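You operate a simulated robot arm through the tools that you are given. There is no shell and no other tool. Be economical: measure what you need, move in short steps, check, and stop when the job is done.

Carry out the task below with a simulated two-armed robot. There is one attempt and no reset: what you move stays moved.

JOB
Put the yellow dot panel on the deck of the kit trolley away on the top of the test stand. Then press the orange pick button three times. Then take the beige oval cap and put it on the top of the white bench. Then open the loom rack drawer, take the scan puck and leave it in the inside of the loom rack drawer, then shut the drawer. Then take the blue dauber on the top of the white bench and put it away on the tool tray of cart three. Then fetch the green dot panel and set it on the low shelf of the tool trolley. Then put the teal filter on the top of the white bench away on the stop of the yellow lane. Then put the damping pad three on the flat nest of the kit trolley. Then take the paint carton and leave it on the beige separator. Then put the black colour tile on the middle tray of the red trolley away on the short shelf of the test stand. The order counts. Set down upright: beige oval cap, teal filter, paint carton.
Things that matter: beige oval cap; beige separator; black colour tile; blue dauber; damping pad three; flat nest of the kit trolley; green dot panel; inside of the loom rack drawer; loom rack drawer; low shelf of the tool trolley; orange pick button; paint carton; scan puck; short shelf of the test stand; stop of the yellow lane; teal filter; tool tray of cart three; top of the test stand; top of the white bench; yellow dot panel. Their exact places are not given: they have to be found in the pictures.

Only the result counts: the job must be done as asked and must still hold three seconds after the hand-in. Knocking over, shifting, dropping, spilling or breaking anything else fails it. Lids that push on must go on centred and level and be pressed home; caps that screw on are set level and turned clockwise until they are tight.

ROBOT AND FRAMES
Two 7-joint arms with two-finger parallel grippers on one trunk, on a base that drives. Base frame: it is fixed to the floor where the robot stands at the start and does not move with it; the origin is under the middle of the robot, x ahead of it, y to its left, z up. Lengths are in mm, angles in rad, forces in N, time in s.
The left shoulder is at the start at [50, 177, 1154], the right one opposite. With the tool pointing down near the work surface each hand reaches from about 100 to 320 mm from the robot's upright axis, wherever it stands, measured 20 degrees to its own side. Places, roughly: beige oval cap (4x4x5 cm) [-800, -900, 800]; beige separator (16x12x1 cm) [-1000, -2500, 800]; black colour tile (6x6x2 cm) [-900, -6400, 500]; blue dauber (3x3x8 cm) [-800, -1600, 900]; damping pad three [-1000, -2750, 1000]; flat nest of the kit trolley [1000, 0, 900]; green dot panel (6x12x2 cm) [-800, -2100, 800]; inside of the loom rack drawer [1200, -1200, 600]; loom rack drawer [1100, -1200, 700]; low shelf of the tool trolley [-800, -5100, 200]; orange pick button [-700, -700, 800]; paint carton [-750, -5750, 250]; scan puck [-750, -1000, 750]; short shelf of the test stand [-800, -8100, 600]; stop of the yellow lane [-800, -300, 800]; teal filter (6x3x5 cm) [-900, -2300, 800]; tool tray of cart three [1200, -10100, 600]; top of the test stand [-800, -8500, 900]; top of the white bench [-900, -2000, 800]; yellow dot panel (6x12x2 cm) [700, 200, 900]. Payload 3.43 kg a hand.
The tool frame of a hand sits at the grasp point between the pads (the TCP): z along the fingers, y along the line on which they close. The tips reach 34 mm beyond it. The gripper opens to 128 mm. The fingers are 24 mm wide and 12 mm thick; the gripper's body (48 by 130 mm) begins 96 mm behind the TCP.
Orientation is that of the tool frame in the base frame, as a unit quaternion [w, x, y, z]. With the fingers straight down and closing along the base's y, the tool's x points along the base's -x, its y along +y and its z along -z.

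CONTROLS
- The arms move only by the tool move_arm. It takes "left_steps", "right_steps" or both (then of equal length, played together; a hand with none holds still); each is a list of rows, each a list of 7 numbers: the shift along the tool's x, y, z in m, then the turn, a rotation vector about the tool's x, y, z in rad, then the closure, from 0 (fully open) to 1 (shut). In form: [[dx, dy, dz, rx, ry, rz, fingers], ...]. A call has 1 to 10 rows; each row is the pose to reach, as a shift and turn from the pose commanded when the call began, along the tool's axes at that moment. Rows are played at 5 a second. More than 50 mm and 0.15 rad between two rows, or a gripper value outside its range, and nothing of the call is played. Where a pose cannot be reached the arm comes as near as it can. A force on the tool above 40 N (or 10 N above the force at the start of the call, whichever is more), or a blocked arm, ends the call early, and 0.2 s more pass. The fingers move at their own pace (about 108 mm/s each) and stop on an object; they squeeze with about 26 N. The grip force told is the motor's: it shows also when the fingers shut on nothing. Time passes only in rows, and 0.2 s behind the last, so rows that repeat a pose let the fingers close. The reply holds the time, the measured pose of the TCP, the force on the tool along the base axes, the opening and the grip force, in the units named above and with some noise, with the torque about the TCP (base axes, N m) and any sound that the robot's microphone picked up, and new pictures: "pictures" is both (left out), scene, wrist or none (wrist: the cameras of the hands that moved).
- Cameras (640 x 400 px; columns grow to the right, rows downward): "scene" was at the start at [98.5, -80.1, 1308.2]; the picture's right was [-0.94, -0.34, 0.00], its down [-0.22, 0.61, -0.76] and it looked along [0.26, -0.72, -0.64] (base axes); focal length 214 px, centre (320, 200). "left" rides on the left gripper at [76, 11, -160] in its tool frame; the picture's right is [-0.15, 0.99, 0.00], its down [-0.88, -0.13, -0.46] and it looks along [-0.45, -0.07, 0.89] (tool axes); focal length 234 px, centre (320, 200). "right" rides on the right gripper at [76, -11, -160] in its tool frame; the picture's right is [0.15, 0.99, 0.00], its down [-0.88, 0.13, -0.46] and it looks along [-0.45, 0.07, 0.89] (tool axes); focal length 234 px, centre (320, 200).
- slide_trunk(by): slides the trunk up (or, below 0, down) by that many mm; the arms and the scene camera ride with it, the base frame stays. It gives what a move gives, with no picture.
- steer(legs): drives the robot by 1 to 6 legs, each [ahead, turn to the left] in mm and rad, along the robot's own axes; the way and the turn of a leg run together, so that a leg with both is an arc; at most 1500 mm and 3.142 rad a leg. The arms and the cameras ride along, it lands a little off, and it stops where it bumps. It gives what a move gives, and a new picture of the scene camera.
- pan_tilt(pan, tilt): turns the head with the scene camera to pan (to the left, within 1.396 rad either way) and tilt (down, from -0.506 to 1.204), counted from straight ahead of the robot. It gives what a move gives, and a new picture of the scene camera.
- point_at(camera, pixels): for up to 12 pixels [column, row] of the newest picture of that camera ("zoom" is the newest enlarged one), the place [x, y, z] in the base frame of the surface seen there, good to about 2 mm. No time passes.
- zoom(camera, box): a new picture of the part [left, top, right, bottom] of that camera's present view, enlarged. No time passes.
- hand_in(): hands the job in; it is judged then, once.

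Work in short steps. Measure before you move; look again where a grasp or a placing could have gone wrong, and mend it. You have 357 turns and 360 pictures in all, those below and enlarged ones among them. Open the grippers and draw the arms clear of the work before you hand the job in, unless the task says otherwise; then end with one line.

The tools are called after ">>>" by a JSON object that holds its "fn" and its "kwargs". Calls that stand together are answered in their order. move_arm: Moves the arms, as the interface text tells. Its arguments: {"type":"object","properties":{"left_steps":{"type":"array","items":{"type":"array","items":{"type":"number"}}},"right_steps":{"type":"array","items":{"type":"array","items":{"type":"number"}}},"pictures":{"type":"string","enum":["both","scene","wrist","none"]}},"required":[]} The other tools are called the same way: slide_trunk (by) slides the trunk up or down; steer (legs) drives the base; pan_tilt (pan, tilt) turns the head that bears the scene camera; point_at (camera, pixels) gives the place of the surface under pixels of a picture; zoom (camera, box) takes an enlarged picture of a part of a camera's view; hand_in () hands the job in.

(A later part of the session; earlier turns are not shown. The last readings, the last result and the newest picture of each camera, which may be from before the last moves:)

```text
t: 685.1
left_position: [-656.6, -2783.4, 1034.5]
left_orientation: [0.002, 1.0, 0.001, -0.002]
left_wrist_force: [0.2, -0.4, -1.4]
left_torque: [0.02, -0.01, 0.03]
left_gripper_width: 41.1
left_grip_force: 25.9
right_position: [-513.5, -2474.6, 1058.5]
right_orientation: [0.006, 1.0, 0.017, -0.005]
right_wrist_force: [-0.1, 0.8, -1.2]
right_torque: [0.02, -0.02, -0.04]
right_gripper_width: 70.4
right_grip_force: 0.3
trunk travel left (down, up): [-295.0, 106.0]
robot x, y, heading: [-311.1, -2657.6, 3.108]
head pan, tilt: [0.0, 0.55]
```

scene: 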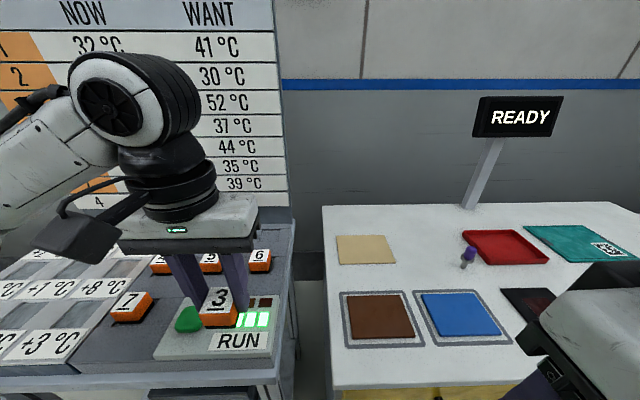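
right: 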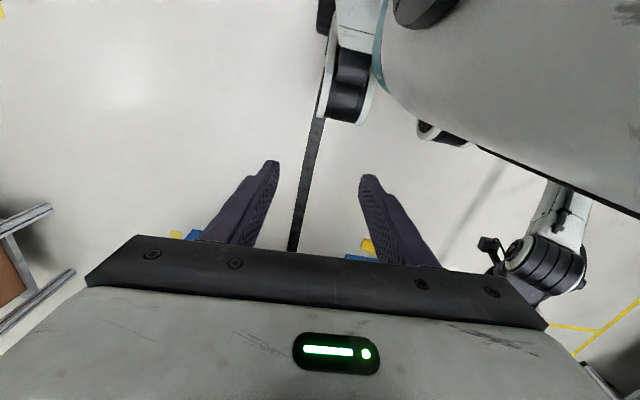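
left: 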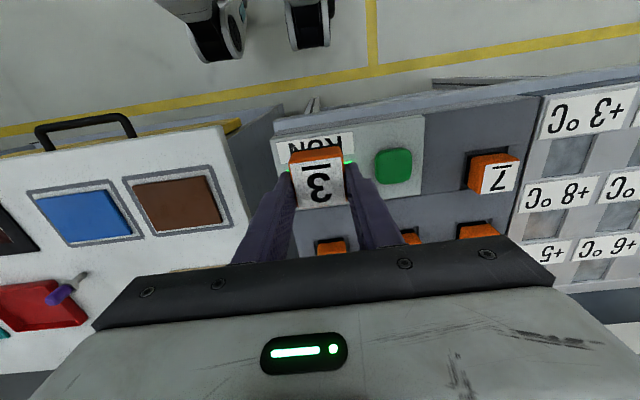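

Pad three is held. I drive toward the kit trolley's side.

>>> {"fn": "steer", "kwargs": {"legs": [[-240, 0], [0, -1.79], [1500, 0], [560, 0]]}}

>>> {"fn": "pan_tilt", "kwargs": {"pan": -0.5, "tilt": 0.55}}

```text
t: 700.6
left_position: [285.9, -386.8, 1034.0]
left_orientation: [0.001, -0.64, 0.768, 0.001]
left_wrist_force: [-0.2, -0.8, -1.9]
left_torque: [0.02, 0.01, 0.0]
left_gripper_width: 41.2
left_grip_force: 26.1
right_position: [562.8, -584.0, 1059.3]
right_orientation: [0.0, -0.653, 0.757, 0.007]
right_wrist_force: [-0.4, -0.7, 0.5]
right_torque: [0.0, 0.03, 0.0]
right_gripper_width: 70.6
right_grip_force: 0.1
trunk travel left (down, up): [-295.0, 106.0]
robot x, y, heading: [346.3, -751.7, 1.363]
head pan, tilt: [0.0, 0.55]
```

scene: 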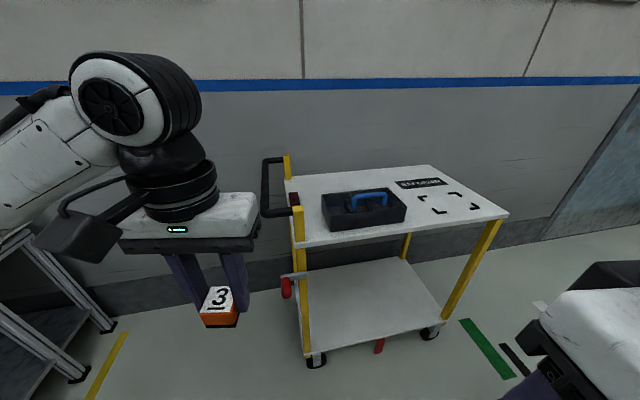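

```text
t: 701.6
left_position: [286.2, -387.5, 1034.0]
left_orientation: [0.001, -0.64, 0.768, 0.001]
left_wrist_force: [0.6, -0.5, -1.4]
left_torque: [0.03, -0.03, -0.01]
left_gripper_width: 41.3
left_grip_force: 25.8
right_position: [563.0, -583.8, 1059.6]
right_orientation: [0.0, -0.653, 0.757, 0.007]
right_wrist_force: [0.2, 0.2, 1.4]
right_torque: [-0.02, 0.01, 0.01]
right_gripper_width: 70.6
right_grip_force: 0.1
trunk travel left (down, up): [-295.0, 106.0]
robot x, y, heading: [345.0, -748.4, 1.359]
head pan, tilt: [-0.499, 0.55]
```

scene: 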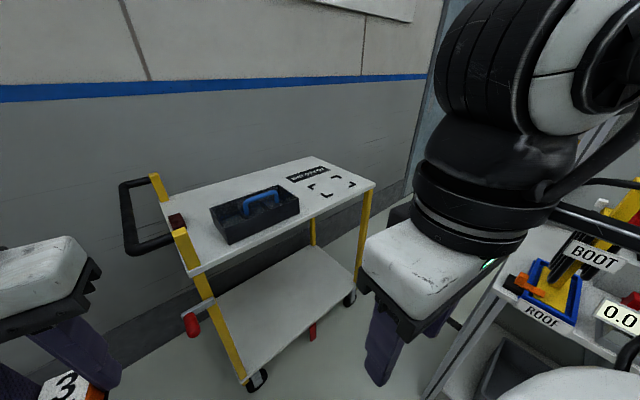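

I measure the trolley's edge, the nest and the rack corner.

>>> {"fn": "point_at", "kwargs": {"camera": "scene", "pixels": [[374, 186], [190, 272], [332, 186], [312, 190], [338, 176], [325, 196], [355, 184], [500, 290], [505, 265], [345, 300], [245, 385], [220, 250]]}}

>>> {"fn": "zoom", "kwargs": {"camera": "scene", "box": [270, 140, 400, 230]}}

```text
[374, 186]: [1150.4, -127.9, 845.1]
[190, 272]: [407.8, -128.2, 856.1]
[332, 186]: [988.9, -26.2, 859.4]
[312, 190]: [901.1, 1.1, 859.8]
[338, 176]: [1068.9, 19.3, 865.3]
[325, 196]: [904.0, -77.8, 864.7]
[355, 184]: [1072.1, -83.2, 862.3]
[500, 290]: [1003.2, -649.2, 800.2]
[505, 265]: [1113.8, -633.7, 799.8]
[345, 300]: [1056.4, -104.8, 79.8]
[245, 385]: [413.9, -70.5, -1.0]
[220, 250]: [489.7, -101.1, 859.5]
```

```text
4.44 times, centred on (335, 185) of scene
```

zoom: 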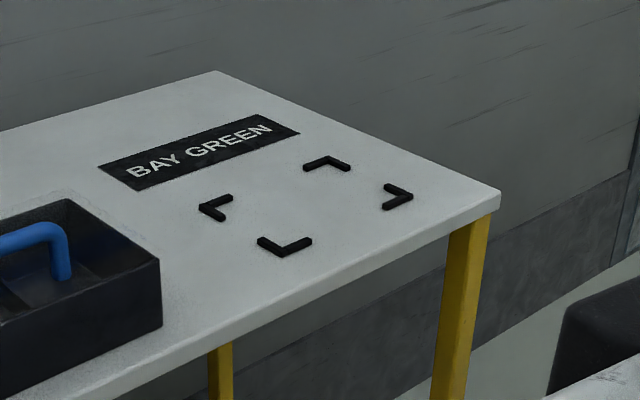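

I check the height of the things on the rack's near corner, since the right arm will pass there.

>>> {"fn": "point_at", "kwargs": {"camera": "scene", "pixels": [[632, 195], [595, 255], [618, 315], [545, 275], [600, 205]]}}

>>> {"fn": "pan_tilt", "kwargs": {"pan": -1.2, "tilt": 0.3}}

```text
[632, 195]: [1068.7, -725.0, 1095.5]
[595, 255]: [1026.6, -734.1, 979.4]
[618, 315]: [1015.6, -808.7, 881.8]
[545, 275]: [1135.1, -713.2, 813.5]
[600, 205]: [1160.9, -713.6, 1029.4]
```

```text
t: 702.6
left_position: [284.9, -387.7, 1035.4]
left_orientation: [0.001, -0.641, 0.768, 0.001]
left_wrist_force: [0.3, -0.3, -0.6]
left_torque: [0.0, 0.0, 0.02]
left_gripper_width: 41.3
left_grip_force: 26.0
right_position: [562.1, -584.4, 1059.4]
right_orientation: [0.001, -0.653, 0.757, 0.006]
right_wrist_force: [-0.3, -0.1, 0.2]
right_torque: [0.0, 0.0, 0.01]
right_gripper_width: 70.3
right_grip_force: 0.0
trunk travel left (down, up): [-295.0, 106.0]
robot x, y, heading: [343.7, -748.6, 1.365]
head pan, tilt: [-1.201, 0.3]
```

scene: 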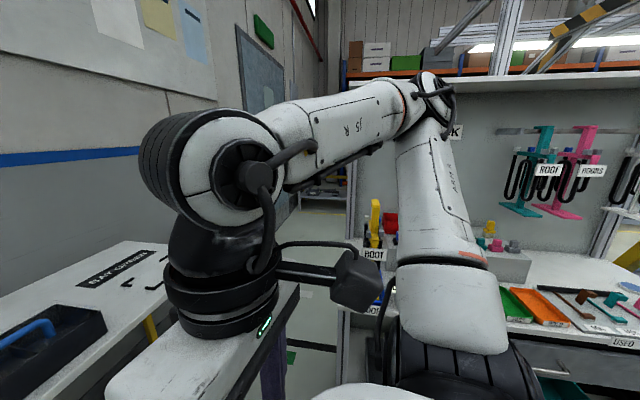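

>>> {"fn": "point_at", "kwargs": {"camera": "scene", "pixels": [[430, 95], [425, 140], [450, 260], [215, 150]]}}

>>> {"fn": "steer", "kwargs": {"legs": [[0, -0.82], [470, 0]]}}

```text
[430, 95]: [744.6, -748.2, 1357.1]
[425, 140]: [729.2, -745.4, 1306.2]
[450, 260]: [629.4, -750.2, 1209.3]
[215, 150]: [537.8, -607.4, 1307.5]
```

```text
t: 707.6
left_position: [959.5, -208.7, 1033.9]
left_orientation: [0.001, -0.289, 0.957, 0.0]
left_wrist_force: [0.1, 0.5, 0.0]
left_torque: [0.02, 0.02, 0.02]
left_gripper_width: 41.3
left_grip_force: 26.0
right_position: [1011.0, -544.7, 1060.0]
right_orientation: [0.003, -0.305, 0.952, 0.006]
right_wrist_force: [-0.2, -0.7, 0.1]
right_torque: [0.0, 0.06, 0.0]
right_gripper_width: 70.5
right_grip_force: 0.2
trunk travel left (down, up): [-295.0, 106.0]
robot x, y, heading: [740.5, -503.6, 0.556]
head pan, tilt: [-1.201, 0.3]
```

scene: 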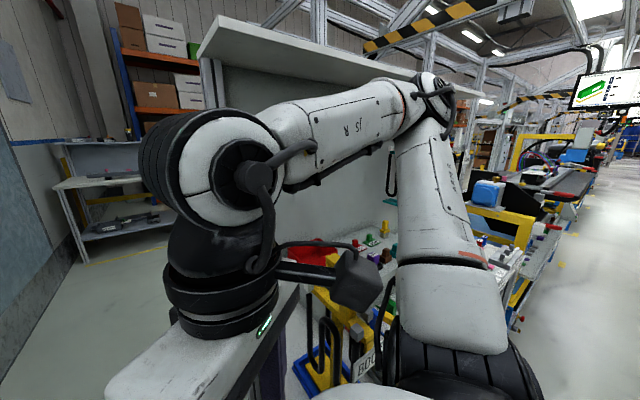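

No bump. I turn left 0.29 rad and look at the nest.

>>> {"fn": "steer", "kwargs": {"legs": [[0, 0.29]]}}

>>> {"fn": "pan_tilt", "kwargs": {"pan": 0.15, "tilt": 0.7}}

```text
t: 708.9
left_position: [861.8, -157.0, 1033.6]
left_orientation: [0.001, -0.429, 0.903, 0.002]
left_wrist_force: [-0.2, -0.4, -1.7]
left_torque: [0.0, -0.06, 0.01]
left_gripper_width: 41.4
left_grip_force: 26.5
right_position: [1010.9, -463.6, 1059.5]
right_orientation: [0.003, -0.443, 0.896, 0.006]
right_wrist_force: [0.3, 0.2, 1.3]
right_torque: [0.02, -0.02, -0.01]
right_gripper_width: 70.1
right_grip_force: 0.1
trunk travel left (down, up): [-295.0, 106.0]
robot x, y, heading: [740.4, -508.0, 0.86]
head pan, tilt: [-1.201, 0.3]
```

scene: 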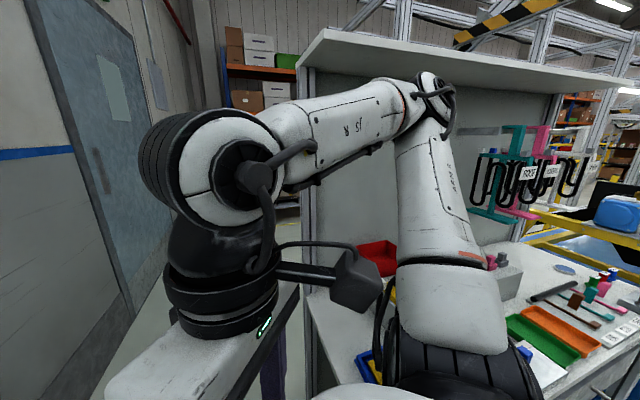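

```text
t: 710.4
left_position: [862.8, -158.1, 1033.0]
left_orientation: [0.0, -0.43, 0.903, 0.001]
left_wrist_force: [0.6, 0.8, -0.6]
left_torque: [-0.01, -0.01, 0.0]
left_gripper_width: 41.3
left_grip_force: 26.1
right_position: [1010.8, -463.4, 1058.8]
right_orientation: [0.002, -0.443, 0.897, 0.007]
right_wrist_force: [-0.3, -0.2, 0.3]
right_torque: [0.02, -0.01, 0.03]
right_gripper_width: 70.5
right_grip_force: 0.0
trunk travel left (down, up): [-295.0, 106.0]
robot x, y, heading: [740.2, -499.8, 0.857]
head pan, tilt: [0.15, 0.7]
```

scene: 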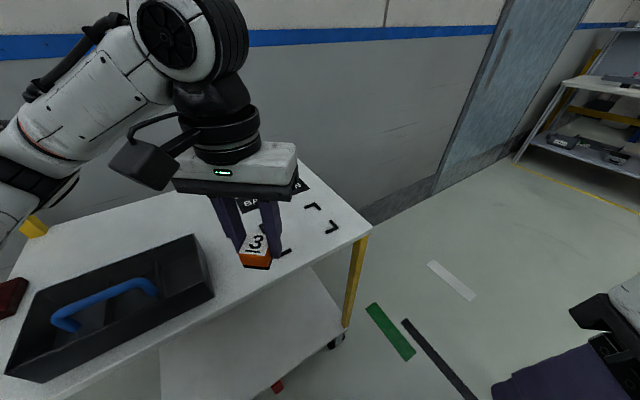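

I move over the nest centre (980,-25), aligning the pad with the trolley's axes.

>>> {"fn": "move_arm", "kwargs": {"left_steps": [[-0.035, -0.001, 0, 0, 0, -0.136, 1], [-0.07, -0.003, 0, 0, 0, -0.272, 1], [-0.105, -0.004, 0, 0, 0, -0.408, 1], [-0.14, -0.006, 0.01, 0, 0, -0.544, 1], [-0.177, -0.007, 0.03, 0, 0, -0.68, 1], [-0.177, -0.007, 0.07, 0, 0, -0.68, 1], [-0.177, -0.007, 0.1, 0, 0, -0.68, 1]]}}

```text
t: 712.0
left_position: [980.1, -24.1, 933.4]
left_orientation: [0.0, -0.706, 0.708, 0.002]
left_wrist_force: [0.2, 1.0, -1.1]
left_torque: [0.01, -0.01, -0.01]
left_gripper_width: 41.1
left_grip_force: 25.9
right_position: [1010.8, -464.0, 1058.8]
right_orientation: [0.002, -0.443, 0.897, 0.007]
right_wrist_force: [-0.2, 0.4, -0.7]
right_torque: [-0.01, -0.02, 0.03]
right_gripper_width: 70.4
right_grip_force: 0.0
trunk travel left (down, up): [-295.0, 106.0]
robot x, y, heading: [742.1, -503.6, 0.86]
head pan, tilt: [0.15, 0.7]
```

scene: 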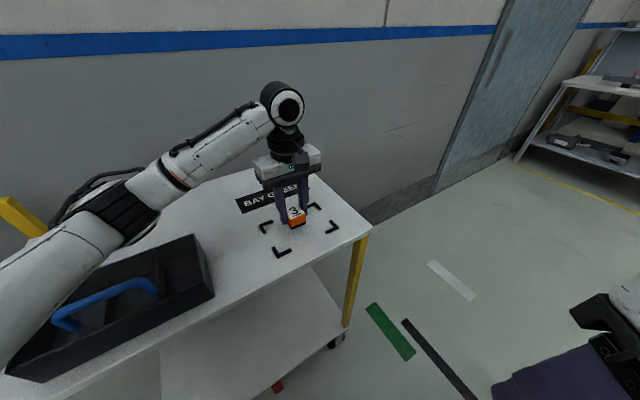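
left: 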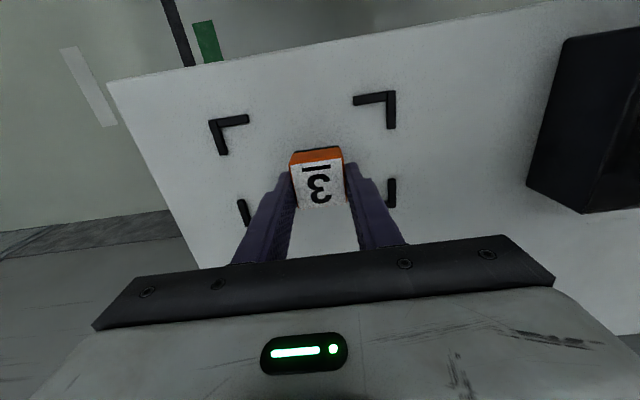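

Centred in the nest. I lower 30 mm.

>>> {"fn": "move_arm", "kwargs": {"left_steps": [[0, 0, 0.015, 0, 0, 0, 1], [0, 0, 0.025, 0, 0, 0, 1], [0, 0, 0.029, 0, 0, 0, 1], [0, 0, 0.031, 0, 0, 0, 1]], "pictures": "wrist"}}

```text
t: 713.0
left_position: [979.5, -24.6, 905.0]
left_orientation: [0.002, -0.705, 0.709, 0.001]
left_wrist_force: [1.0, -1.2, -1.1]
left_torque: [0.01, -0.04, 0.01]
left_gripper_width: 41.5
left_grip_force: 25.7
right_position: [1010.1, -463.3, 1059.3]
right_orientation: [0.002, -0.442, 0.897, 0.007]
right_wrist_force: [-0.5, 0.4, 0.7]
right_torque: [-0.01, 0.03, 0.0]
right_gripper_width: 70.4
right_grip_force: 0.0
trunk travel left (down, up): [-295.0, 106.0]
robot x, y, heading: [741.7, -502.0, 0.859]
head pan, tilt: [0.15, 0.7]
```

left: 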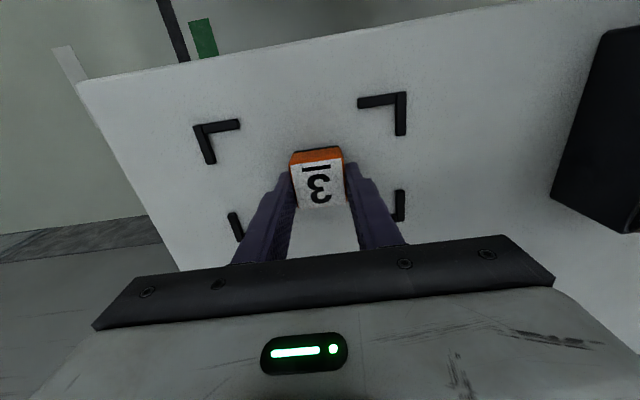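

>>> {"fn": "move_arm", "kwargs": {"left_steps": [[0, 0, 0.0015, 0, 0, 0, 1], [0, 0, 0.003, 0, 0, 0, 1], [0, 0, 0.004, 0, 0, 0, 1]], "pictures": "none"}}

```text
t: 713.8
left_position: [979.9, -23.9, 901.3]
left_orientation: [0.003, -0.705, 0.709, 0.001]
left_wrist_force: [-2.2, 1.8, 12.3]
left_torque: [-0.29, 0.34, -0.06]
left_gripper_width: 41.6
left_grip_force: 25.8
right_position: [1009.9, -464.3, 1059.9]
right_orientation: [0.003, -0.443, 0.897, 0.008]
right_wrist_force: [0.3, -0.2, -0.9]
right_torque: [0.03, -0.02, 0.01]
right_gripper_width: 70.4
right_grip_force: 0.1
trunk travel left (down, up): [-295.0, 106.0]
robot x, y, heading: [741.5, -506.0, 0.855]
head pan, tilt: [0.15, 0.7]
```

Contact at 12 N. I release, rise and retract.

>>> {"fn": "move_arm", "kwargs": {"left_steps": [[0, 0, 0, 0, 0, 0, 0.6], [0, 0, 0, 0, 0, 0, 0.5], [0, 0, 0, 0, 0, 0, 0.5], [0, 0, -0.04, 0, 0, 0, 0.5], [0, 0, -0.08, 0, 0, 0, 0.5], [0, 0, -0.12, 0, 0, 0.1, 0.5], [0.03, 0.03, -0.12, 0, 0, 0.24, 0.4], [0.06, 0.06, -0.12, 0, 0, 0.38, 0.3], [0.09, 0.09, -0.12, 0, 0, 0.52, 0.3], [0.12, 0.11, -0.12, 0, 0, 0.66, 0.3]], "pictures": "scene"}}

>>> {"fn": "zoom", "kwargs": {"camera": "scene", "box": [220, 170, 360, 270]}}

```text
t: 716.0
left_position: [869.8, -143.3, 1019.7]
left_orientation: [0.001, -0.436, 0.9, 0.002]
left_wrist_force: [-0.4, 0.4, 0.2]
left_torque: [0.03, 0.0, 0.01]
left_gripper_width: 89.5
left_grip_force: 0.1
right_position: [1009.3, -463.3, 1058.2]
right_orientation: [0.002, -0.443, 0.896, 0.008]
right_wrist_force: [-0.2, -0.5, -0.5]
right_torque: [-0.02, 0.03, 0.04]
right_gripper_width: 70.2
right_grip_force: 0.0
trunk travel left (down, up): [-295.0, 106.0]
robot x, y, heading: [742.1, -503.4, 0.859]
head pan, tilt: [0.15, 0.7]
```

scene: 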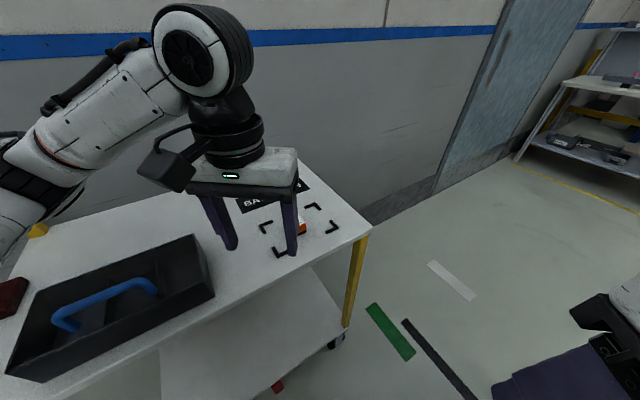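

```text
4.00 times, centred on (290, 220) of scene
```

zoom: 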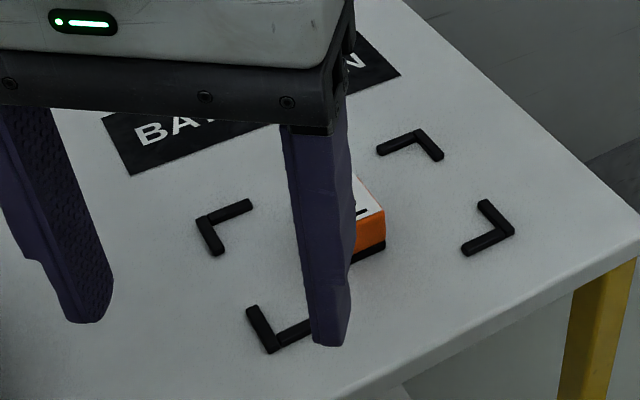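

Pad three sits in the nest. I back out and drive to the paint carton's trolley.

>>> {"fn": "steer", "kwargs": {"legs": [[-400, 0], [0, -2.53], [1500, 0], [1500, 0], [1500, 0]]}}

```text
t: 745.6
left_position: [-67.0, -5622.5, 1020.0]
left_orientation: [0.001, 0.739, 0.674, -0.002]
left_wrist_force: [-0.5, -0.5, 0.7]
left_torque: [-0.01, -0.04, -0.01]
left_gripper_width: 89.7
left_grip_force: 0.0
right_position: [-359.6, -5429.0, 1059.2]
right_orientation: [0.007, 0.733, 0.68, 0.0]
right_wrist_force: [-0.1, -0.2, -0.6]
right_torque: [0.0, -0.01, -0.03]
right_gripper_width: 70.7
right_grip_force: 0.0
trunk travel left (down, up): [-295.0, 106.0]
robot x, y, heading: [-156.3, -5247.7, -1.703]
head pan, tilt: [0.15, 0.7]
```

scene: 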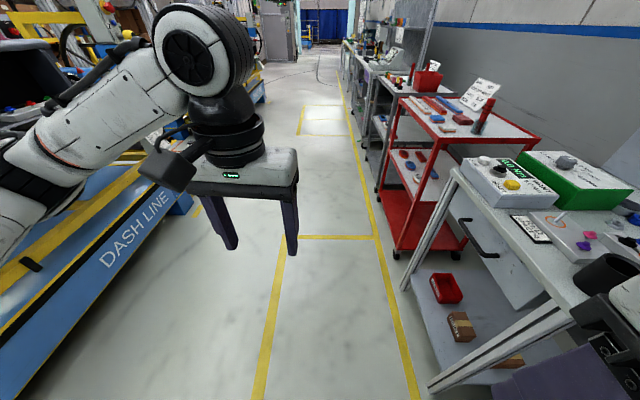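

Cartons stand on the next trolley's low shelf. I advance 330 mm and turn to face it.

>>> {"fn": "steer", "kwargs": {"legs": [[0, 0.13], [350, 0], [0, -1.57]]}}

>>> {"fn": "pan_tilt", "kwargs": {"pan": 0.1, "tilt": 0.85}}

```text
t: 752.1
left_position: [-505.7, -5745.0, 1020.1]
left_orientation: [0.001, 0.999, 0.05, -0.002]
left_wrist_force: [0.2, -0.2, 0.2]
left_torque: [0.01, 0.03, -0.01]
left_gripper_width: 89.5
left_grip_force: 0.1
right_position: [-371.4, -5421.8, 1059.5]
right_orientation: [0.006, 0.998, 0.058, -0.005]
right_wrist_force: [-1.2, 1.1, 1.0]
right_torque: [-0.01, -0.02, -0.01]
right_gripper_width: 70.3
right_grip_force: 0.1
trunk travel left (down, up): [-295.0, 106.0]
robot x, y, heading: [-158.0, -5589.0, -3.088]
head pan, tilt: [0.15, 0.7]
```

scene: 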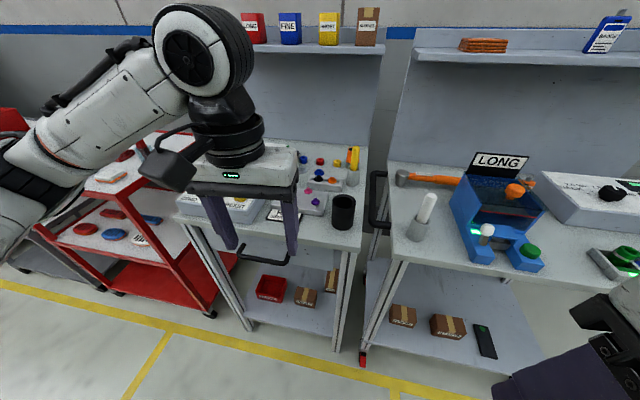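

```text
t: 752.8
left_position: [-506.7, -5744.8, 1020.8]
left_orientation: [0.002, 0.999, 0.051, -0.001]
left_wrist_force: [-0.3, 0.1, -0.2]
left_torque: [-0.02, -0.03, 0.0]
left_gripper_width: 89.6
left_grip_force: 0.0
right_position: [-373.0, -5421.1, 1059.4]
right_orientation: [0.005, 0.998, 0.057, -0.005]
right_wrist_force: [-0.4, 0.4, 0.4]
right_torque: [-0.02, 0.05, 0.02]
right_gripper_width: 70.6
right_grip_force: 0.0
trunk travel left (down, up): [-295.0, 106.0]
robot x, y, heading: [-158.1, -5587.8, -3.087]
head pan, tilt: [0.099, 0.85]
```

scene: 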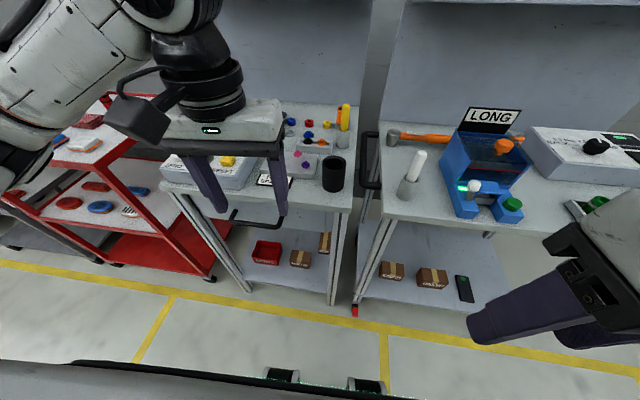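

The green-dot panel is visible on its shelf at (464,288). I zoom on the cartons to read the labels.

>>> {"fn": "zoom", "kwargs": {"camera": "scene", "box": [240, 220, 350, 290]}}

>>> {"fn": "zoom", "kwargs": {"camera": "scene", "box": [360, 240, 490, 310]}}

>>> {"fn": "point_at", "kwargs": {"camera": "scene", "pixels": [[300, 255], [325, 240], [267, 248], [290, 280], [300, 240], [390, 268], [345, 150], [300, 225], [336, 290], [225, 260], [265, 215], [240, 290]]}}

```text
5.71 times, centred on (295, 255) of scene
```

zoom: 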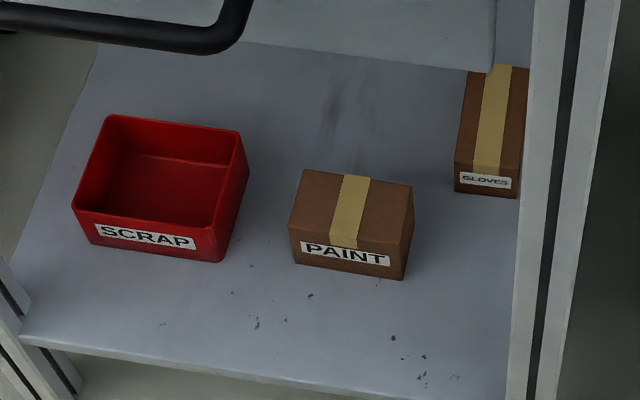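

```text
4.92 times, centred on (425, 275) of scene
```

zoom: 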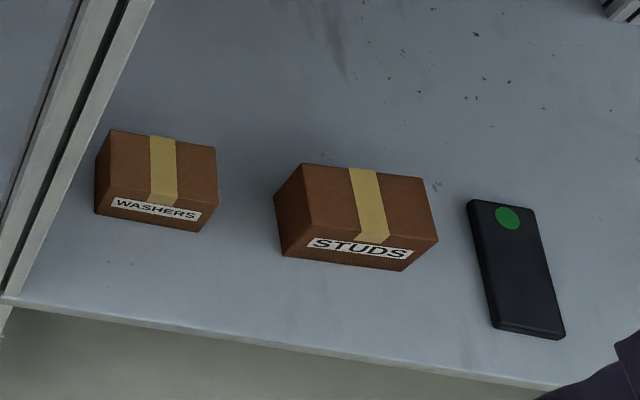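

```text
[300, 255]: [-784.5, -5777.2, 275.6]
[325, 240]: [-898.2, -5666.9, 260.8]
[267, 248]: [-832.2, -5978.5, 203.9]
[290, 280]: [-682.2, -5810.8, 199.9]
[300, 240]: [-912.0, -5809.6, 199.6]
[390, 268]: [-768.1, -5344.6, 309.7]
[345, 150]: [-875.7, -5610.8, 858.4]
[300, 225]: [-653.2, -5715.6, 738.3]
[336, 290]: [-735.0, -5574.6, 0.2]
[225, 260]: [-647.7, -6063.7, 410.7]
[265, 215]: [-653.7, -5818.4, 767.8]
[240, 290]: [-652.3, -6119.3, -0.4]
```

The PAINT carton is at ≈(-790,-5775). I measure its corners more exactly and the drawer's lower edge above.

>>> {"fn": "point_at", "kwargs": {"camera": "scene", "pixels": [[293, 250.5], [310.3, 252.8], [290.6, 259], [309, 262.5], [300, 256], [291, 264], [307, 267], [310, 236], [260, 225], [300, 233]]}}

>>> {"fn": "slide_trunk", "kwargs": {"by": -290}}

```text
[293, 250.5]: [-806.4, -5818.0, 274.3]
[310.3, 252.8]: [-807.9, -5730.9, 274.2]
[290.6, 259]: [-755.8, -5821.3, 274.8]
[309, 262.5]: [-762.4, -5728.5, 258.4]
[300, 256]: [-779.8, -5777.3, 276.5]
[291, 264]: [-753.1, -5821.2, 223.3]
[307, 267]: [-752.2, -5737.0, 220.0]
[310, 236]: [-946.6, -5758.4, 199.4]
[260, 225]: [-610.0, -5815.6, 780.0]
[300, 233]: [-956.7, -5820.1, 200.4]
```

```text
t: 755.7
left_position: [-505.0, -5744.7, 729.7]
left_orientation: [0.001, 0.999, 0.051, -0.002]
left_wrist_force: [0.3, 0.0, -0.1]
left_torque: [0.01, -0.02, 0.0]
left_gripper_width: 89.7
left_grip_force: 0.2
right_position: [-373.3, -5422.1, 770.3]
right_orientation: [0.005, 0.998, 0.057, -0.005]
right_wrist_force: [0.4, 0.8, -0.4]
right_torque: [-0.03, -0.05, -0.02]
right_gripper_width: 70.4
right_grip_force: 0.0
trunk travel left (down, up): [-5.0, 396.0]
robot x, y, heading: [-159.0, -5587.5, -3.084]
head pan, tilt: [0.099, 0.85]
```

Carton: x -753…-810, y -5727…-5823, top 276. I square the base and lower the open hand in front of the shelf.

>>> {"fn": "steer", "kwargs": {"legs": [[0, -0.057]]}}

>>> {"fn": "move_arm", "kwargs": {"left_steps": [[0, 0.005, 0.047, 0, 0, 0.01, 0], [0, 0.01, 0.094, 0, 0, 0.02, 0], [0, 0.015, 0.141, 0, 0, 0.03, 0], [0, 0.02, 0.188, 0, 0, 0.045, 0], [0, 0.025, 0.235, 0, 0, 0.045, 0], [0, 0.03, 0.282, 0, 0, 0.045, 0], [0, 0.035, 0.329, 0, 0, 0.045, 0], [0, 0.04, 0.376, 0, 0, 0.045, 0], [0, 0.045, 0.423, 0, 0, 0.045, 0], [0, 0.05, 0.47, 0, 0, 0.045, 0]], "pictures": "both"}}

```text
t: 756.5
left_position: [-514.1, -5725.5, 729.8]
left_orientation: [0.001, 1.0, 0.022, -0.002]
left_wrist_force: [0.1, 0.3, -0.2]
left_torque: [0.0, 0.0, 0.01]
left_gripper_width: 89.6
left_grip_force: 0.1
right_position: [-363.9, -5407.9, 768.7]
right_orientation: [0.006, 1.0, 0.029, -0.006]
right_wrist_force: [0.2, 0.2, 0.0]
right_torque: [0.0, -0.01, -0.01]
right_gripper_width: 70.3
right_grip_force: 0.1
trunk travel left (down, up): [-5.0, 396.0]
robot x, y, heading: [-158.0, -5587.5, 3.143]
head pan, tilt: [0.099, 0.85]
```

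scene: 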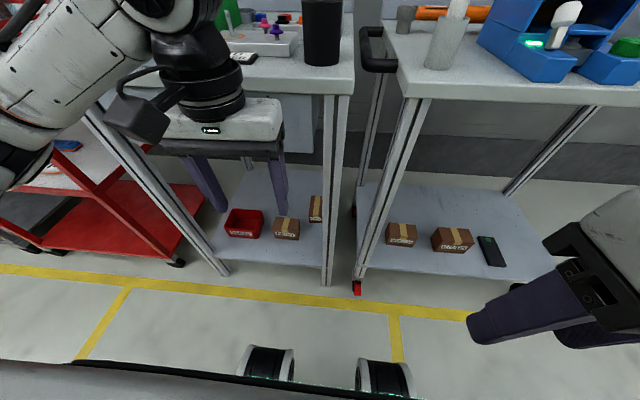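

```text
t: 758.8
left_position: [-515.6, -5774.7, 262.1]
left_orientation: [0.001, 1.0, -0.001, -0.002]
left_wrist_force: [-1.1, 0.0, 0.4]
left_torque: [-0.02, 0.0, -0.04]
left_gripper_width: 127.9
left_grip_force: 0.1
right_position: [-363.4, -5409.6, 769.8]
right_orientation: [0.005, 1.0, 0.029, -0.005]
right_wrist_force: [-0.7, -0.4, -0.4]
right_torque: [0.0, 0.02, 0.0]
right_gripper_width: 70.6
right_grip_force: 0.0
trunk travel left (down, up): [-5.0, 396.0]
robot x, y, heading: [-156.7, -5587.3, 3.137]
head pan, tilt: [0.099, 0.85]
```

scene: 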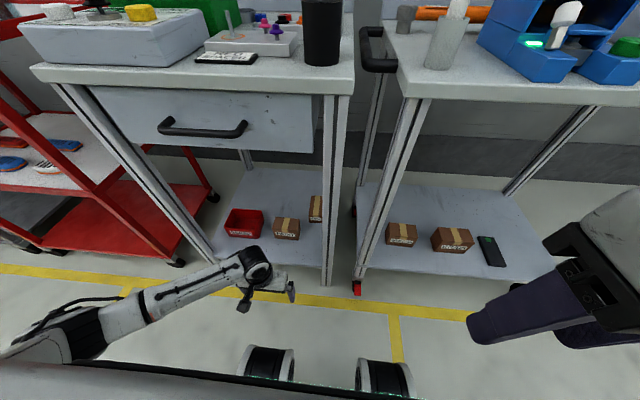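
left: 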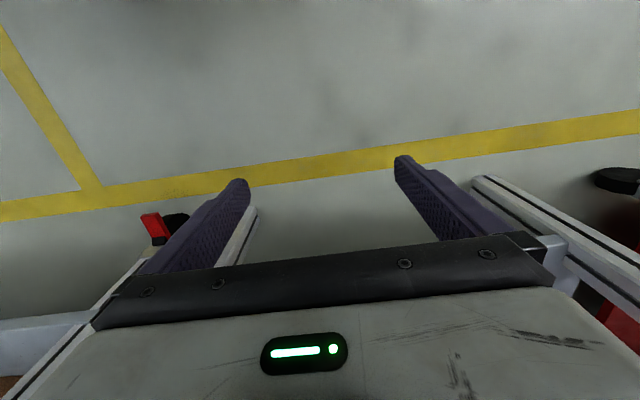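

I measure the drawer's lower edge versus the wrist top before driving in.

>>> {"fn": "point_at", "kwargs": {"camera": "scene", "pixels": [[270, 148], [230, 145], [255, 252], [245, 255], [258, 222], [262, 235], [290, 222]]}}

>>> {"fn": "steer", "kwargs": {"legs": [[170, 0]]}}

```text
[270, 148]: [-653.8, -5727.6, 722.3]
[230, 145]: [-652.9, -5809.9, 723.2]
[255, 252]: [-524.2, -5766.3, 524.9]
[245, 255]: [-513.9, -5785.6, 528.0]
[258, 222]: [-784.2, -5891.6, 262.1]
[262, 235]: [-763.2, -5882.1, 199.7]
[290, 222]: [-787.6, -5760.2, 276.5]
```

```text
t: 760.2
left_position: [-683.0, -5774.2, 262.3]
left_orientation: [0.001, 1.0, 0.0, -0.001]
left_wrist_force: [0.3, 0.1, -0.8]
left_torque: [0.01, 0.04, -0.03]
left_gripper_width: 128.4
left_grip_force: 0.0
right_position: [-530.1, -5408.2, 769.6]
right_orientation: [0.006, 1.0, 0.028, -0.006]
right_wrist_force: [-0.2, 0.2, 0.2]
right_torque: [0.02, 0.0, 0.0]
right_gripper_width: 70.4
right_grip_force: 0.1
trunk travel left (down, up): [-5.0, 396.0]
robot x, y, heading: [-324.8, -5587.2, 3.144]
head pan, tilt: [0.099, 0.85]
```

scene: 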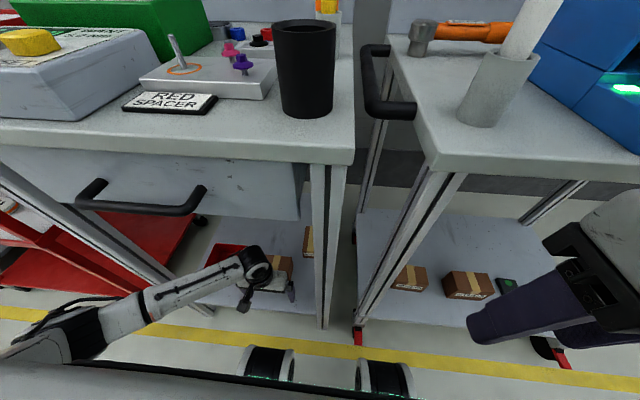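

Clearance is ample. I extend the arm 50 mm and look at the alignment with the carton.

>>> {"fn": "move_arm", "kwargs": {"left_steps": [[-0.025, 0, 0, 0, 0, 0, 0], [-0.05, 0, 0, 0, 0, 0, 0]], "pictures": "wrist"}}

```text
t: 760.8
left_position: [-732.6, -5772.7, 263.6]
left_orientation: [0.0, 1.0, -0.001, -0.002]
left_wrist_force: [0.6, -0.3, 0.1]
left_torque: [0.02, 0.01, 0.03]
left_gripper_width: 128.0
left_grip_force: 0.0
right_position: [-530.0, -5408.5, 768.5]
right_orientation: [0.005, 1.0, 0.028, -0.005]
right_wrist_force: [-0.4, -0.1, 0.2]
right_torque: [0.01, -0.03, 0.01]
right_gripper_width: 70.5
right_grip_force: 0.1
trunk travel left (down, up): [-5.0, 396.0]
robot x, y, heading: [-324.7, -5587.5, 3.14]
head pan, tilt: [0.099, 0.85]
```

left: 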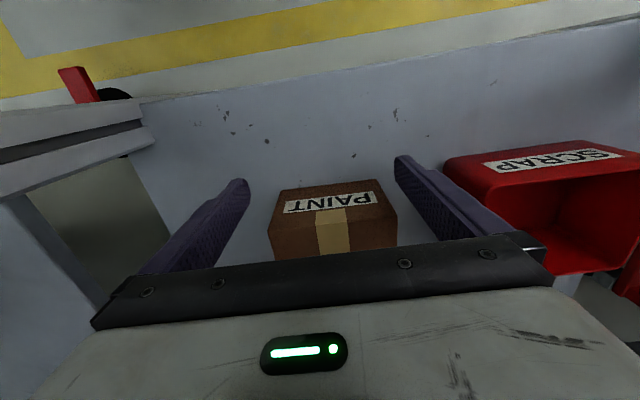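

Carton is between the fingers. I advance 48 mm, lower 6 mm and close.

>>> {"fn": "move_arm", "kwargs": {"left_steps": [[-0.025, 0.002, 0, 0, 0, 0, 0], [-0.048, 0.002, 0.003, 0, 0, 0, 0], [-0.048, 0.002, 0.006, 0, 0, 0, 0.15], [-0.048, 0.002, 0.006, 0, 0, 0, 0.4], [-0.048, 0.002, 0.006, 0, 0, 0, 0.6], [-0.048, 0.002, 0.006, 0, 0, 0, 0.8]], "pictures": "wrist"}}

```text
t: 762.2
left_position: [-780.6, -5775.4, 256.3]
left_orientation: [0.001, 1.0, 0.0, -0.002]
left_wrist_force: [0.1, -1.8, 2.3]
left_torque: [-0.07, -0.09, -0.07]
left_gripper_width: 99.6
left_grip_force: 26.4
right_position: [-529.8, -5407.5, 768.8]
right_orientation: [0.005, 1.0, 0.028, -0.005]
right_wrist_force: [-0.3, -0.1, 0.1]
right_torque: [0.03, -0.01, 0.0]
right_gripper_width: 70.6
right_grip_force: 0.0
trunk travel left (down, up): [-5.0, 396.0]
robot x, y, heading: [-322.7, -5588.0, 3.137]
head pan, tilt: [0.099, 0.85]
```

left: 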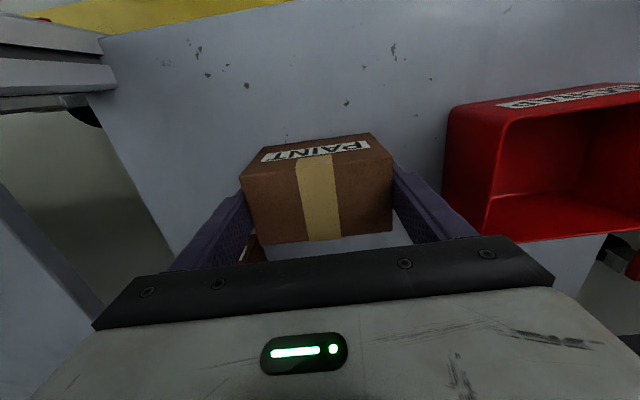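

Gripped at 99.6 mm. I lift 50 mm, then back out and raise.

>>> {"fn": "move_arm", "kwargs": {"left_steps": [[0, 0, 0, 0, 0, 0, 1], [0, 0, -0.02, 0, 0, 0, 1], [0, 0, -0.045, 0, 0, 0, 1], [0, 0, -0.06, 0, 0, 0, 1]], "pictures": "wrist"}}

>>> {"fn": "steer", "kwargs": {"legs": [[-280, 0]]}}

```text
t: 763.2
left_position: [-780.4, -5774.7, 317.0]
left_orientation: [0.002, 1.0, -0.001, -0.001]
left_wrist_force: [-0.2, -0.5, -2.8]
left_torque: [-0.03, 0.02, 0.0]
left_gripper_width: 99.8
left_grip_force: 25.5
right_position: [-530.2, -5408.5, 770.2]
right_orientation: [0.005, 1.0, 0.028, -0.006]
right_wrist_force: [0.8, 0.6, 0.8]
right_torque: [-0.01, -0.03, 0.01]
right_gripper_width: 70.3
right_grip_force: 0.0
trunk travel left (down, up): [-5.0, 396.0]
robot x, y, heading: [-327.9, -5588.0, 3.133]
head pan, tilt: [0.099, 0.85]
```

left: 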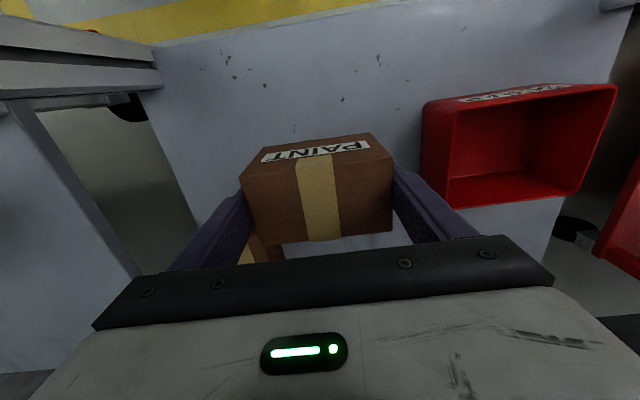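

```text
t: 765.1
left_position: [-502.0, -5773.5, 317.1]
left_orientation: [0.001, 1.0, -0.001, -0.002]
left_wrist_force: [0.4, 0.4, -2.3]
left_torque: [0.01, -0.02, -0.02]
left_gripper_width: 100.1
left_grip_force: 26.2
right_position: [-251.2, -5409.2, 769.3]
right_orientation: [0.005, 1.0, 0.028, -0.004]
right_wrist_force: [-0.4, -0.2, 0.3]
right_torque: [0.04, 0.03, 0.0]
right_gripper_width: 70.8
right_grip_force: 0.1
trunk travel left (down, up): [-5.0, 396.0]
robot x, y, heading: [-44.0, -5589.7, 3.135]
head pan, tilt: [0.099, 0.85]
```

scene: 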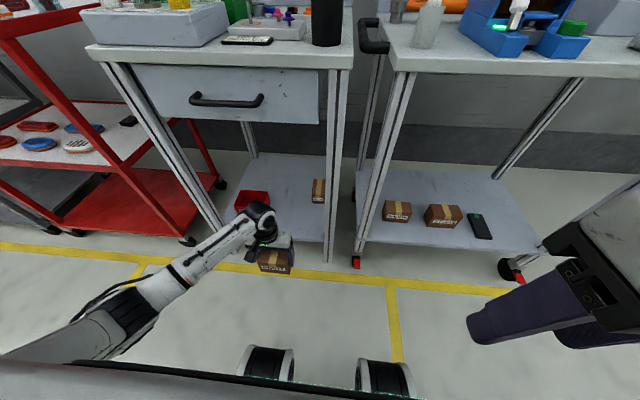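

I raise the arm and trunk, then drive to the bench.

>>> {"fn": "move_arm", "kwargs": {"left_steps": [[0.01, 0, -0.045, 0, 0, 0, 1], [0.02, 0, -0.09, 0, 0, 0, 1], [0.03, 0, -0.135, 0, 0, 0, 1], [0.04, 0, -0.18, 0, 0, 0, 1], [0.05, 0, -0.225, 0, 0, 0, 1], [0.06, 0, -0.27, 0, 0, 0, 1], [0.07, 0, -0.315, 0, 0, 0, 1], [0.08, 0, -0.36, 0, 0, 0, 1], [0.08, 0, -0.4, 0, 0, 0, 1]], "pictures": "none"}}

>>> {"fn": "slide_trunk", "kwargs": {"by": 290}}

>>> {"fn": "steer", "kwargs": {"legs": [[0, -1.575], [1500, 0], [1500, 0], [240, 0], [0, 1.57]]}}

>>> {"fn": "pan_tilt", "kwargs": {"pan": 0.1, "tilt": 0.65}}

```text
t: 767.1
left_position: [-419.4, -5773.3, 713.0]
left_orientation: [0.001, 1.0, -0.002, 0.0]
left_wrist_force: [0.5, -0.5, -2.5]
left_torque: [0.04, 0.02, -0.02]
left_gripper_width: 100.1
left_grip_force: 25.5
right_position: [-251.6, -5410.9, 769.3]
right_orientation: [0.005, 1.0, 0.027, -0.005]
right_wrist_force: [0.3, 0.4, -0.2]
right_torque: [0.03, -0.03, 0.0]
right_gripper_width: 70.5
right_grip_force: 0.0
trunk travel left (down, up): [-5.0, 396.0]
robot x, y, heading: [-45.2, -5585.9, 3.136]
head pan, tilt: [0.099, 0.85]
```

```text
t: 770.1
left_position: [-420.5, -5771.8, 1003.7]
left_orientation: [0.0, 1.0, -0.001, -0.001]
left_wrist_force: [-0.3, -0.4, -1.8]
left_torque: [0.0, -0.01, 0.01]
left_gripper_width: 99.9
left_grip_force: 26.0
right_position: [-250.5, -5410.1, 1059.5]
right_orientation: [0.006, 1.0, 0.027, -0.005]
right_wrist_force: [0.0, 0.9, 0.8]
right_torque: [0.02, -0.01, 0.0]
right_gripper_width: 70.2
right_grip_force: 0.0
trunk travel left (down, up): [-295.0, 106.0]
robot x, y, heading: [-46.8, -5587.2, 3.137]
head pan, tilt: [0.099, 0.85]
```

```text
t: 793.2
left_position: [-277.4, -2557.7, 1003.7]
left_orientation: [0.0, 0.999, -0.054, -0.002]
left_wrist_force: [-0.5, 0.9, -1.3]
left_torque: [-0.01, -0.04, 0.0]
left_gripper_width: 99.9
left_grip_force: 25.9
right_position: [-72.2, -2213.9, 1058.0]
right_orientation: [0.005, 1.0, -0.026, -0.005]
right_wrist_force: [0.1, -0.1, 0.4]
right_torque: [-0.02, -0.04, -0.01]
right_gripper_width: 70.2
right_grip_force: 0.0
trunk travel left (down, up): [-295.0, 106.0]
robot x, y, heading: [118.2, -2415.8, 3.029]
head pan, tilt: [0.099, 0.85]
```

scene: 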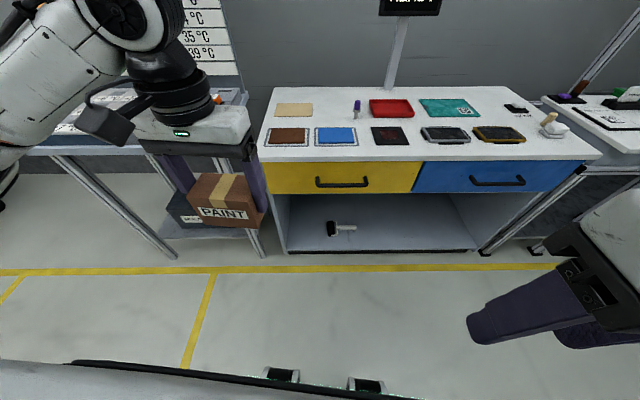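

```text
t: 793.9
left_position: [-277.5, -2558.2, 1002.7]
left_orientation: [0.001, 0.998, -0.055, -0.002]
left_wrist_force: [-0.7, 0.3, -3.0]
left_torque: [0.02, 0.0, -0.04]
left_gripper_width: 99.8
left_grip_force: 25.6
right_position: [-71.1, -2213.8, 1058.9]
right_orientation: [0.005, 1.0, -0.026, -0.006]
right_wrist_force: [0.0, -0.1, -0.8]
right_torque: [0.01, -0.03, 0.02]
right_gripper_width: 70.6
right_grip_force: 0.0
trunk travel left (down, up): [-295.0, 106.0]
robot x, y, heading: [115.5, -2413.1, 3.027]
head pan, tilt: [0.099, 0.649]
```

scene: 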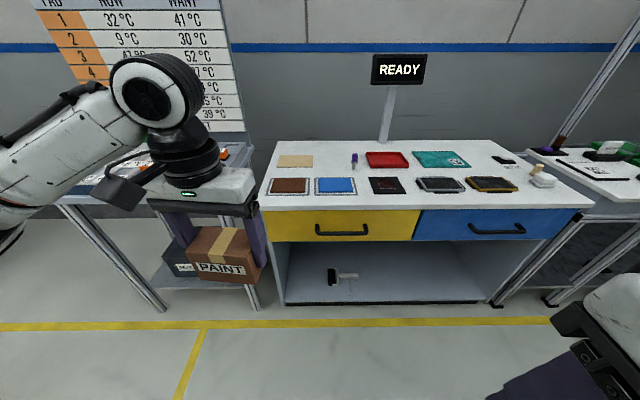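

I drive 463 mm toward the bench and square up.

>>> {"fn": "steer", "kwargs": {"legs": [[455, 0], [0, 0.11]]}}

```text
t: 797.2
left_position: [-718.9, -2540.4, 1003.2]
left_orientation: [0.001, 1.0, -0.006, -0.002]
left_wrist_force: [1.0, -0.5, -2.4]
left_torque: [0.02, 0.02, 0.02]
left_gripper_width: 100.0
left_grip_force: 25.9
right_position: [-546.0, -2177.5, 1058.8]
right_orientation: [0.005, 1.0, 0.022, -0.005]
right_wrist_force: [0.2, -1.6, 0.9]
right_torque: [0.0, 0.01, 0.0]
right_gripper_width: 70.2
right_grip_force: 0.0
trunk travel left (down, up): [-295.0, 106.0]
robot x, y, heading: [-343.6, -2360.6, 3.128]
head pan, tilt: [0.099, 0.649]
```

scene: 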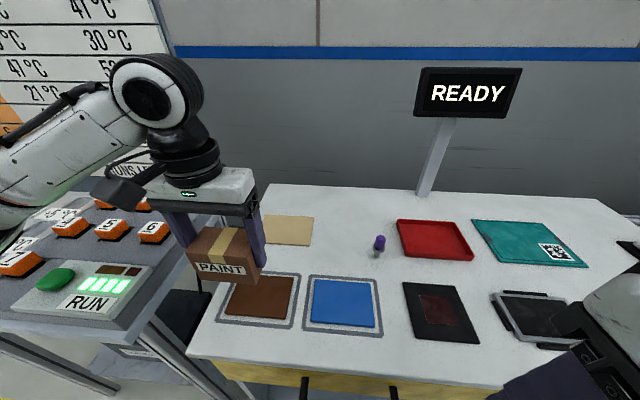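

I carry the carton over the separator centre (-952,-2513).

>>> {"fn": "move_arm", "kwargs": {"left_steps": [[-0.045, -0.005, 0, 0, 0, 0, 1], [-0.09, -0.01, 0, 0, 0, 0, 1], [-0.135, -0.015, 0, 0, 0, 0, 1], [-0.18, -0.02, 0, 0, 0, 0, 1], [-0.215, -0.024, 0.015, 0, 0, 0, 1], [-0.232, -0.026, 0.05, 0, 0, 0, 1], [-0.232, -0.026, 0.08, 0, 0, 0, 1]], "pictures": "both"}}

```text
t: 798.8
left_position: [-948.8, -2509.3, 923.5]
left_orientation: [0.001, 1.0, -0.007, 0.0]
left_wrist_force: [0.6, 0.2, -1.5]
left_torque: [0.01, 0.0, 0.0]
left_gripper_width: 99.6
left_grip_force: 25.8
right_position: [-546.5, -2178.0, 1059.7]
right_orientation: [0.005, 1.0, 0.022, -0.005]
right_wrist_force: [-1.3, -0.5, -0.5]
right_torque: [-0.03, -0.03, 0.01]
right_gripper_width: 70.3
right_grip_force: 0.1
trunk travel left (down, up): [-295.0, 106.0]
robot x, y, heading: [-341.3, -2360.2, 3.128]
head pan, tilt: [0.099, 0.649]
```

scene: 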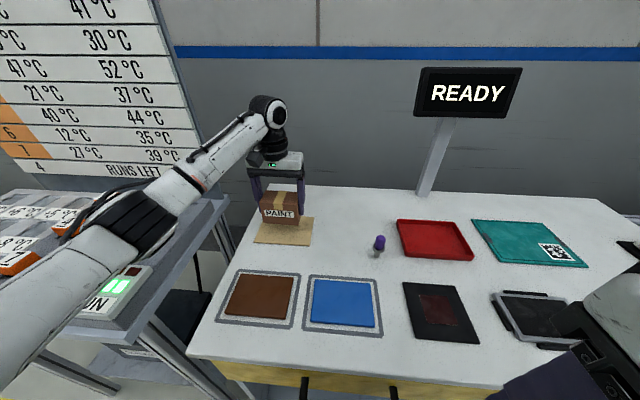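
left: 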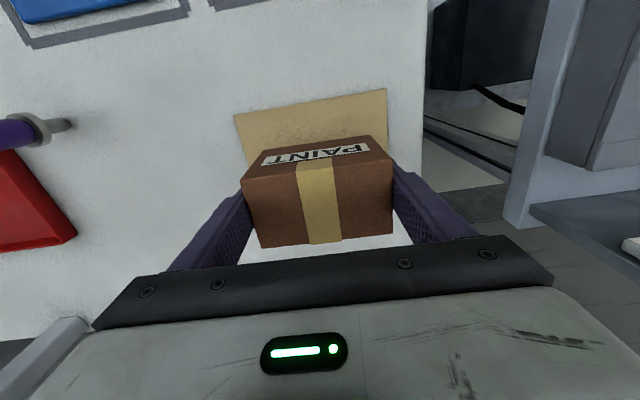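

Centred. I lower 41 mm, then the last mm gently.

>>> {"fn": "move_arm", "kwargs": {"left_steps": [[0, 0.002, 0.02, 0, 0, 0, 1], [0, 0.003, 0.034, 0, 0, 0, 1], [0, 0.003, 0.04, 0, 0, 0, 1], [0, 0.003, 0.042, 0, 0, 0, 1]], "pictures": "none"}}

>>> {"fn": "move_arm", "kwargs": {"left_steps": [[0, 0, 0.0013, 0, 0, 0, 1], [0, 0, 0.0026, 0, 0, 0, 1]], "pictures": "none"}}

```text
t: 799.8
left_position: [-950.4, -2513.7, 882.7]
left_orientation: [0.0, 1.0, -0.008, -0.002]
left_wrist_force: [-0.4, -0.1, -2.5]
left_torque: [0.02, 0.0, 0.02]
left_gripper_width: 99.9
left_grip_force: 27.0
right_position: [-545.1, -2178.1, 1058.4]
right_orientation: [0.005, 1.0, 0.023, -0.006]
right_wrist_force: [0.1, 0.5, 1.2]
right_torque: [0.0, -0.03, 0.0]
right_gripper_width: 70.4
right_grip_force: 0.0
trunk travel left (down, up): [-295.0, 106.0]
robot x, y, heading: [-343.0, -2358.4, 3.13]
head pan, tilt: [0.099, 0.649]
```

```text
t: 800.4
left_position: [-949.8, -2514.0, 880.0]
left_orientation: [0.001, 1.0, -0.007, -0.002]
left_wrist_force: [1.3, -0.1, -0.1]
left_torque: [0.13, -0.05, 0.01]
left_gripper_width: 99.8
left_grip_force: 25.9
right_position: [-546.3, -2177.8, 1059.3]
right_orientation: [0.006, 1.0, 0.023, -0.005]
right_wrist_force: [0.7, -1.0, 0.0]
right_torque: [0.01, 0.02, 0.01]
right_gripper_width: 70.4
right_grip_force: 0.1
trunk travel left (down, up): [-295.0, 106.0]
robot x, y, heading: [-342.4, -2357.3, 3.126]
head pan, tilt: [0.099, 0.649]
```

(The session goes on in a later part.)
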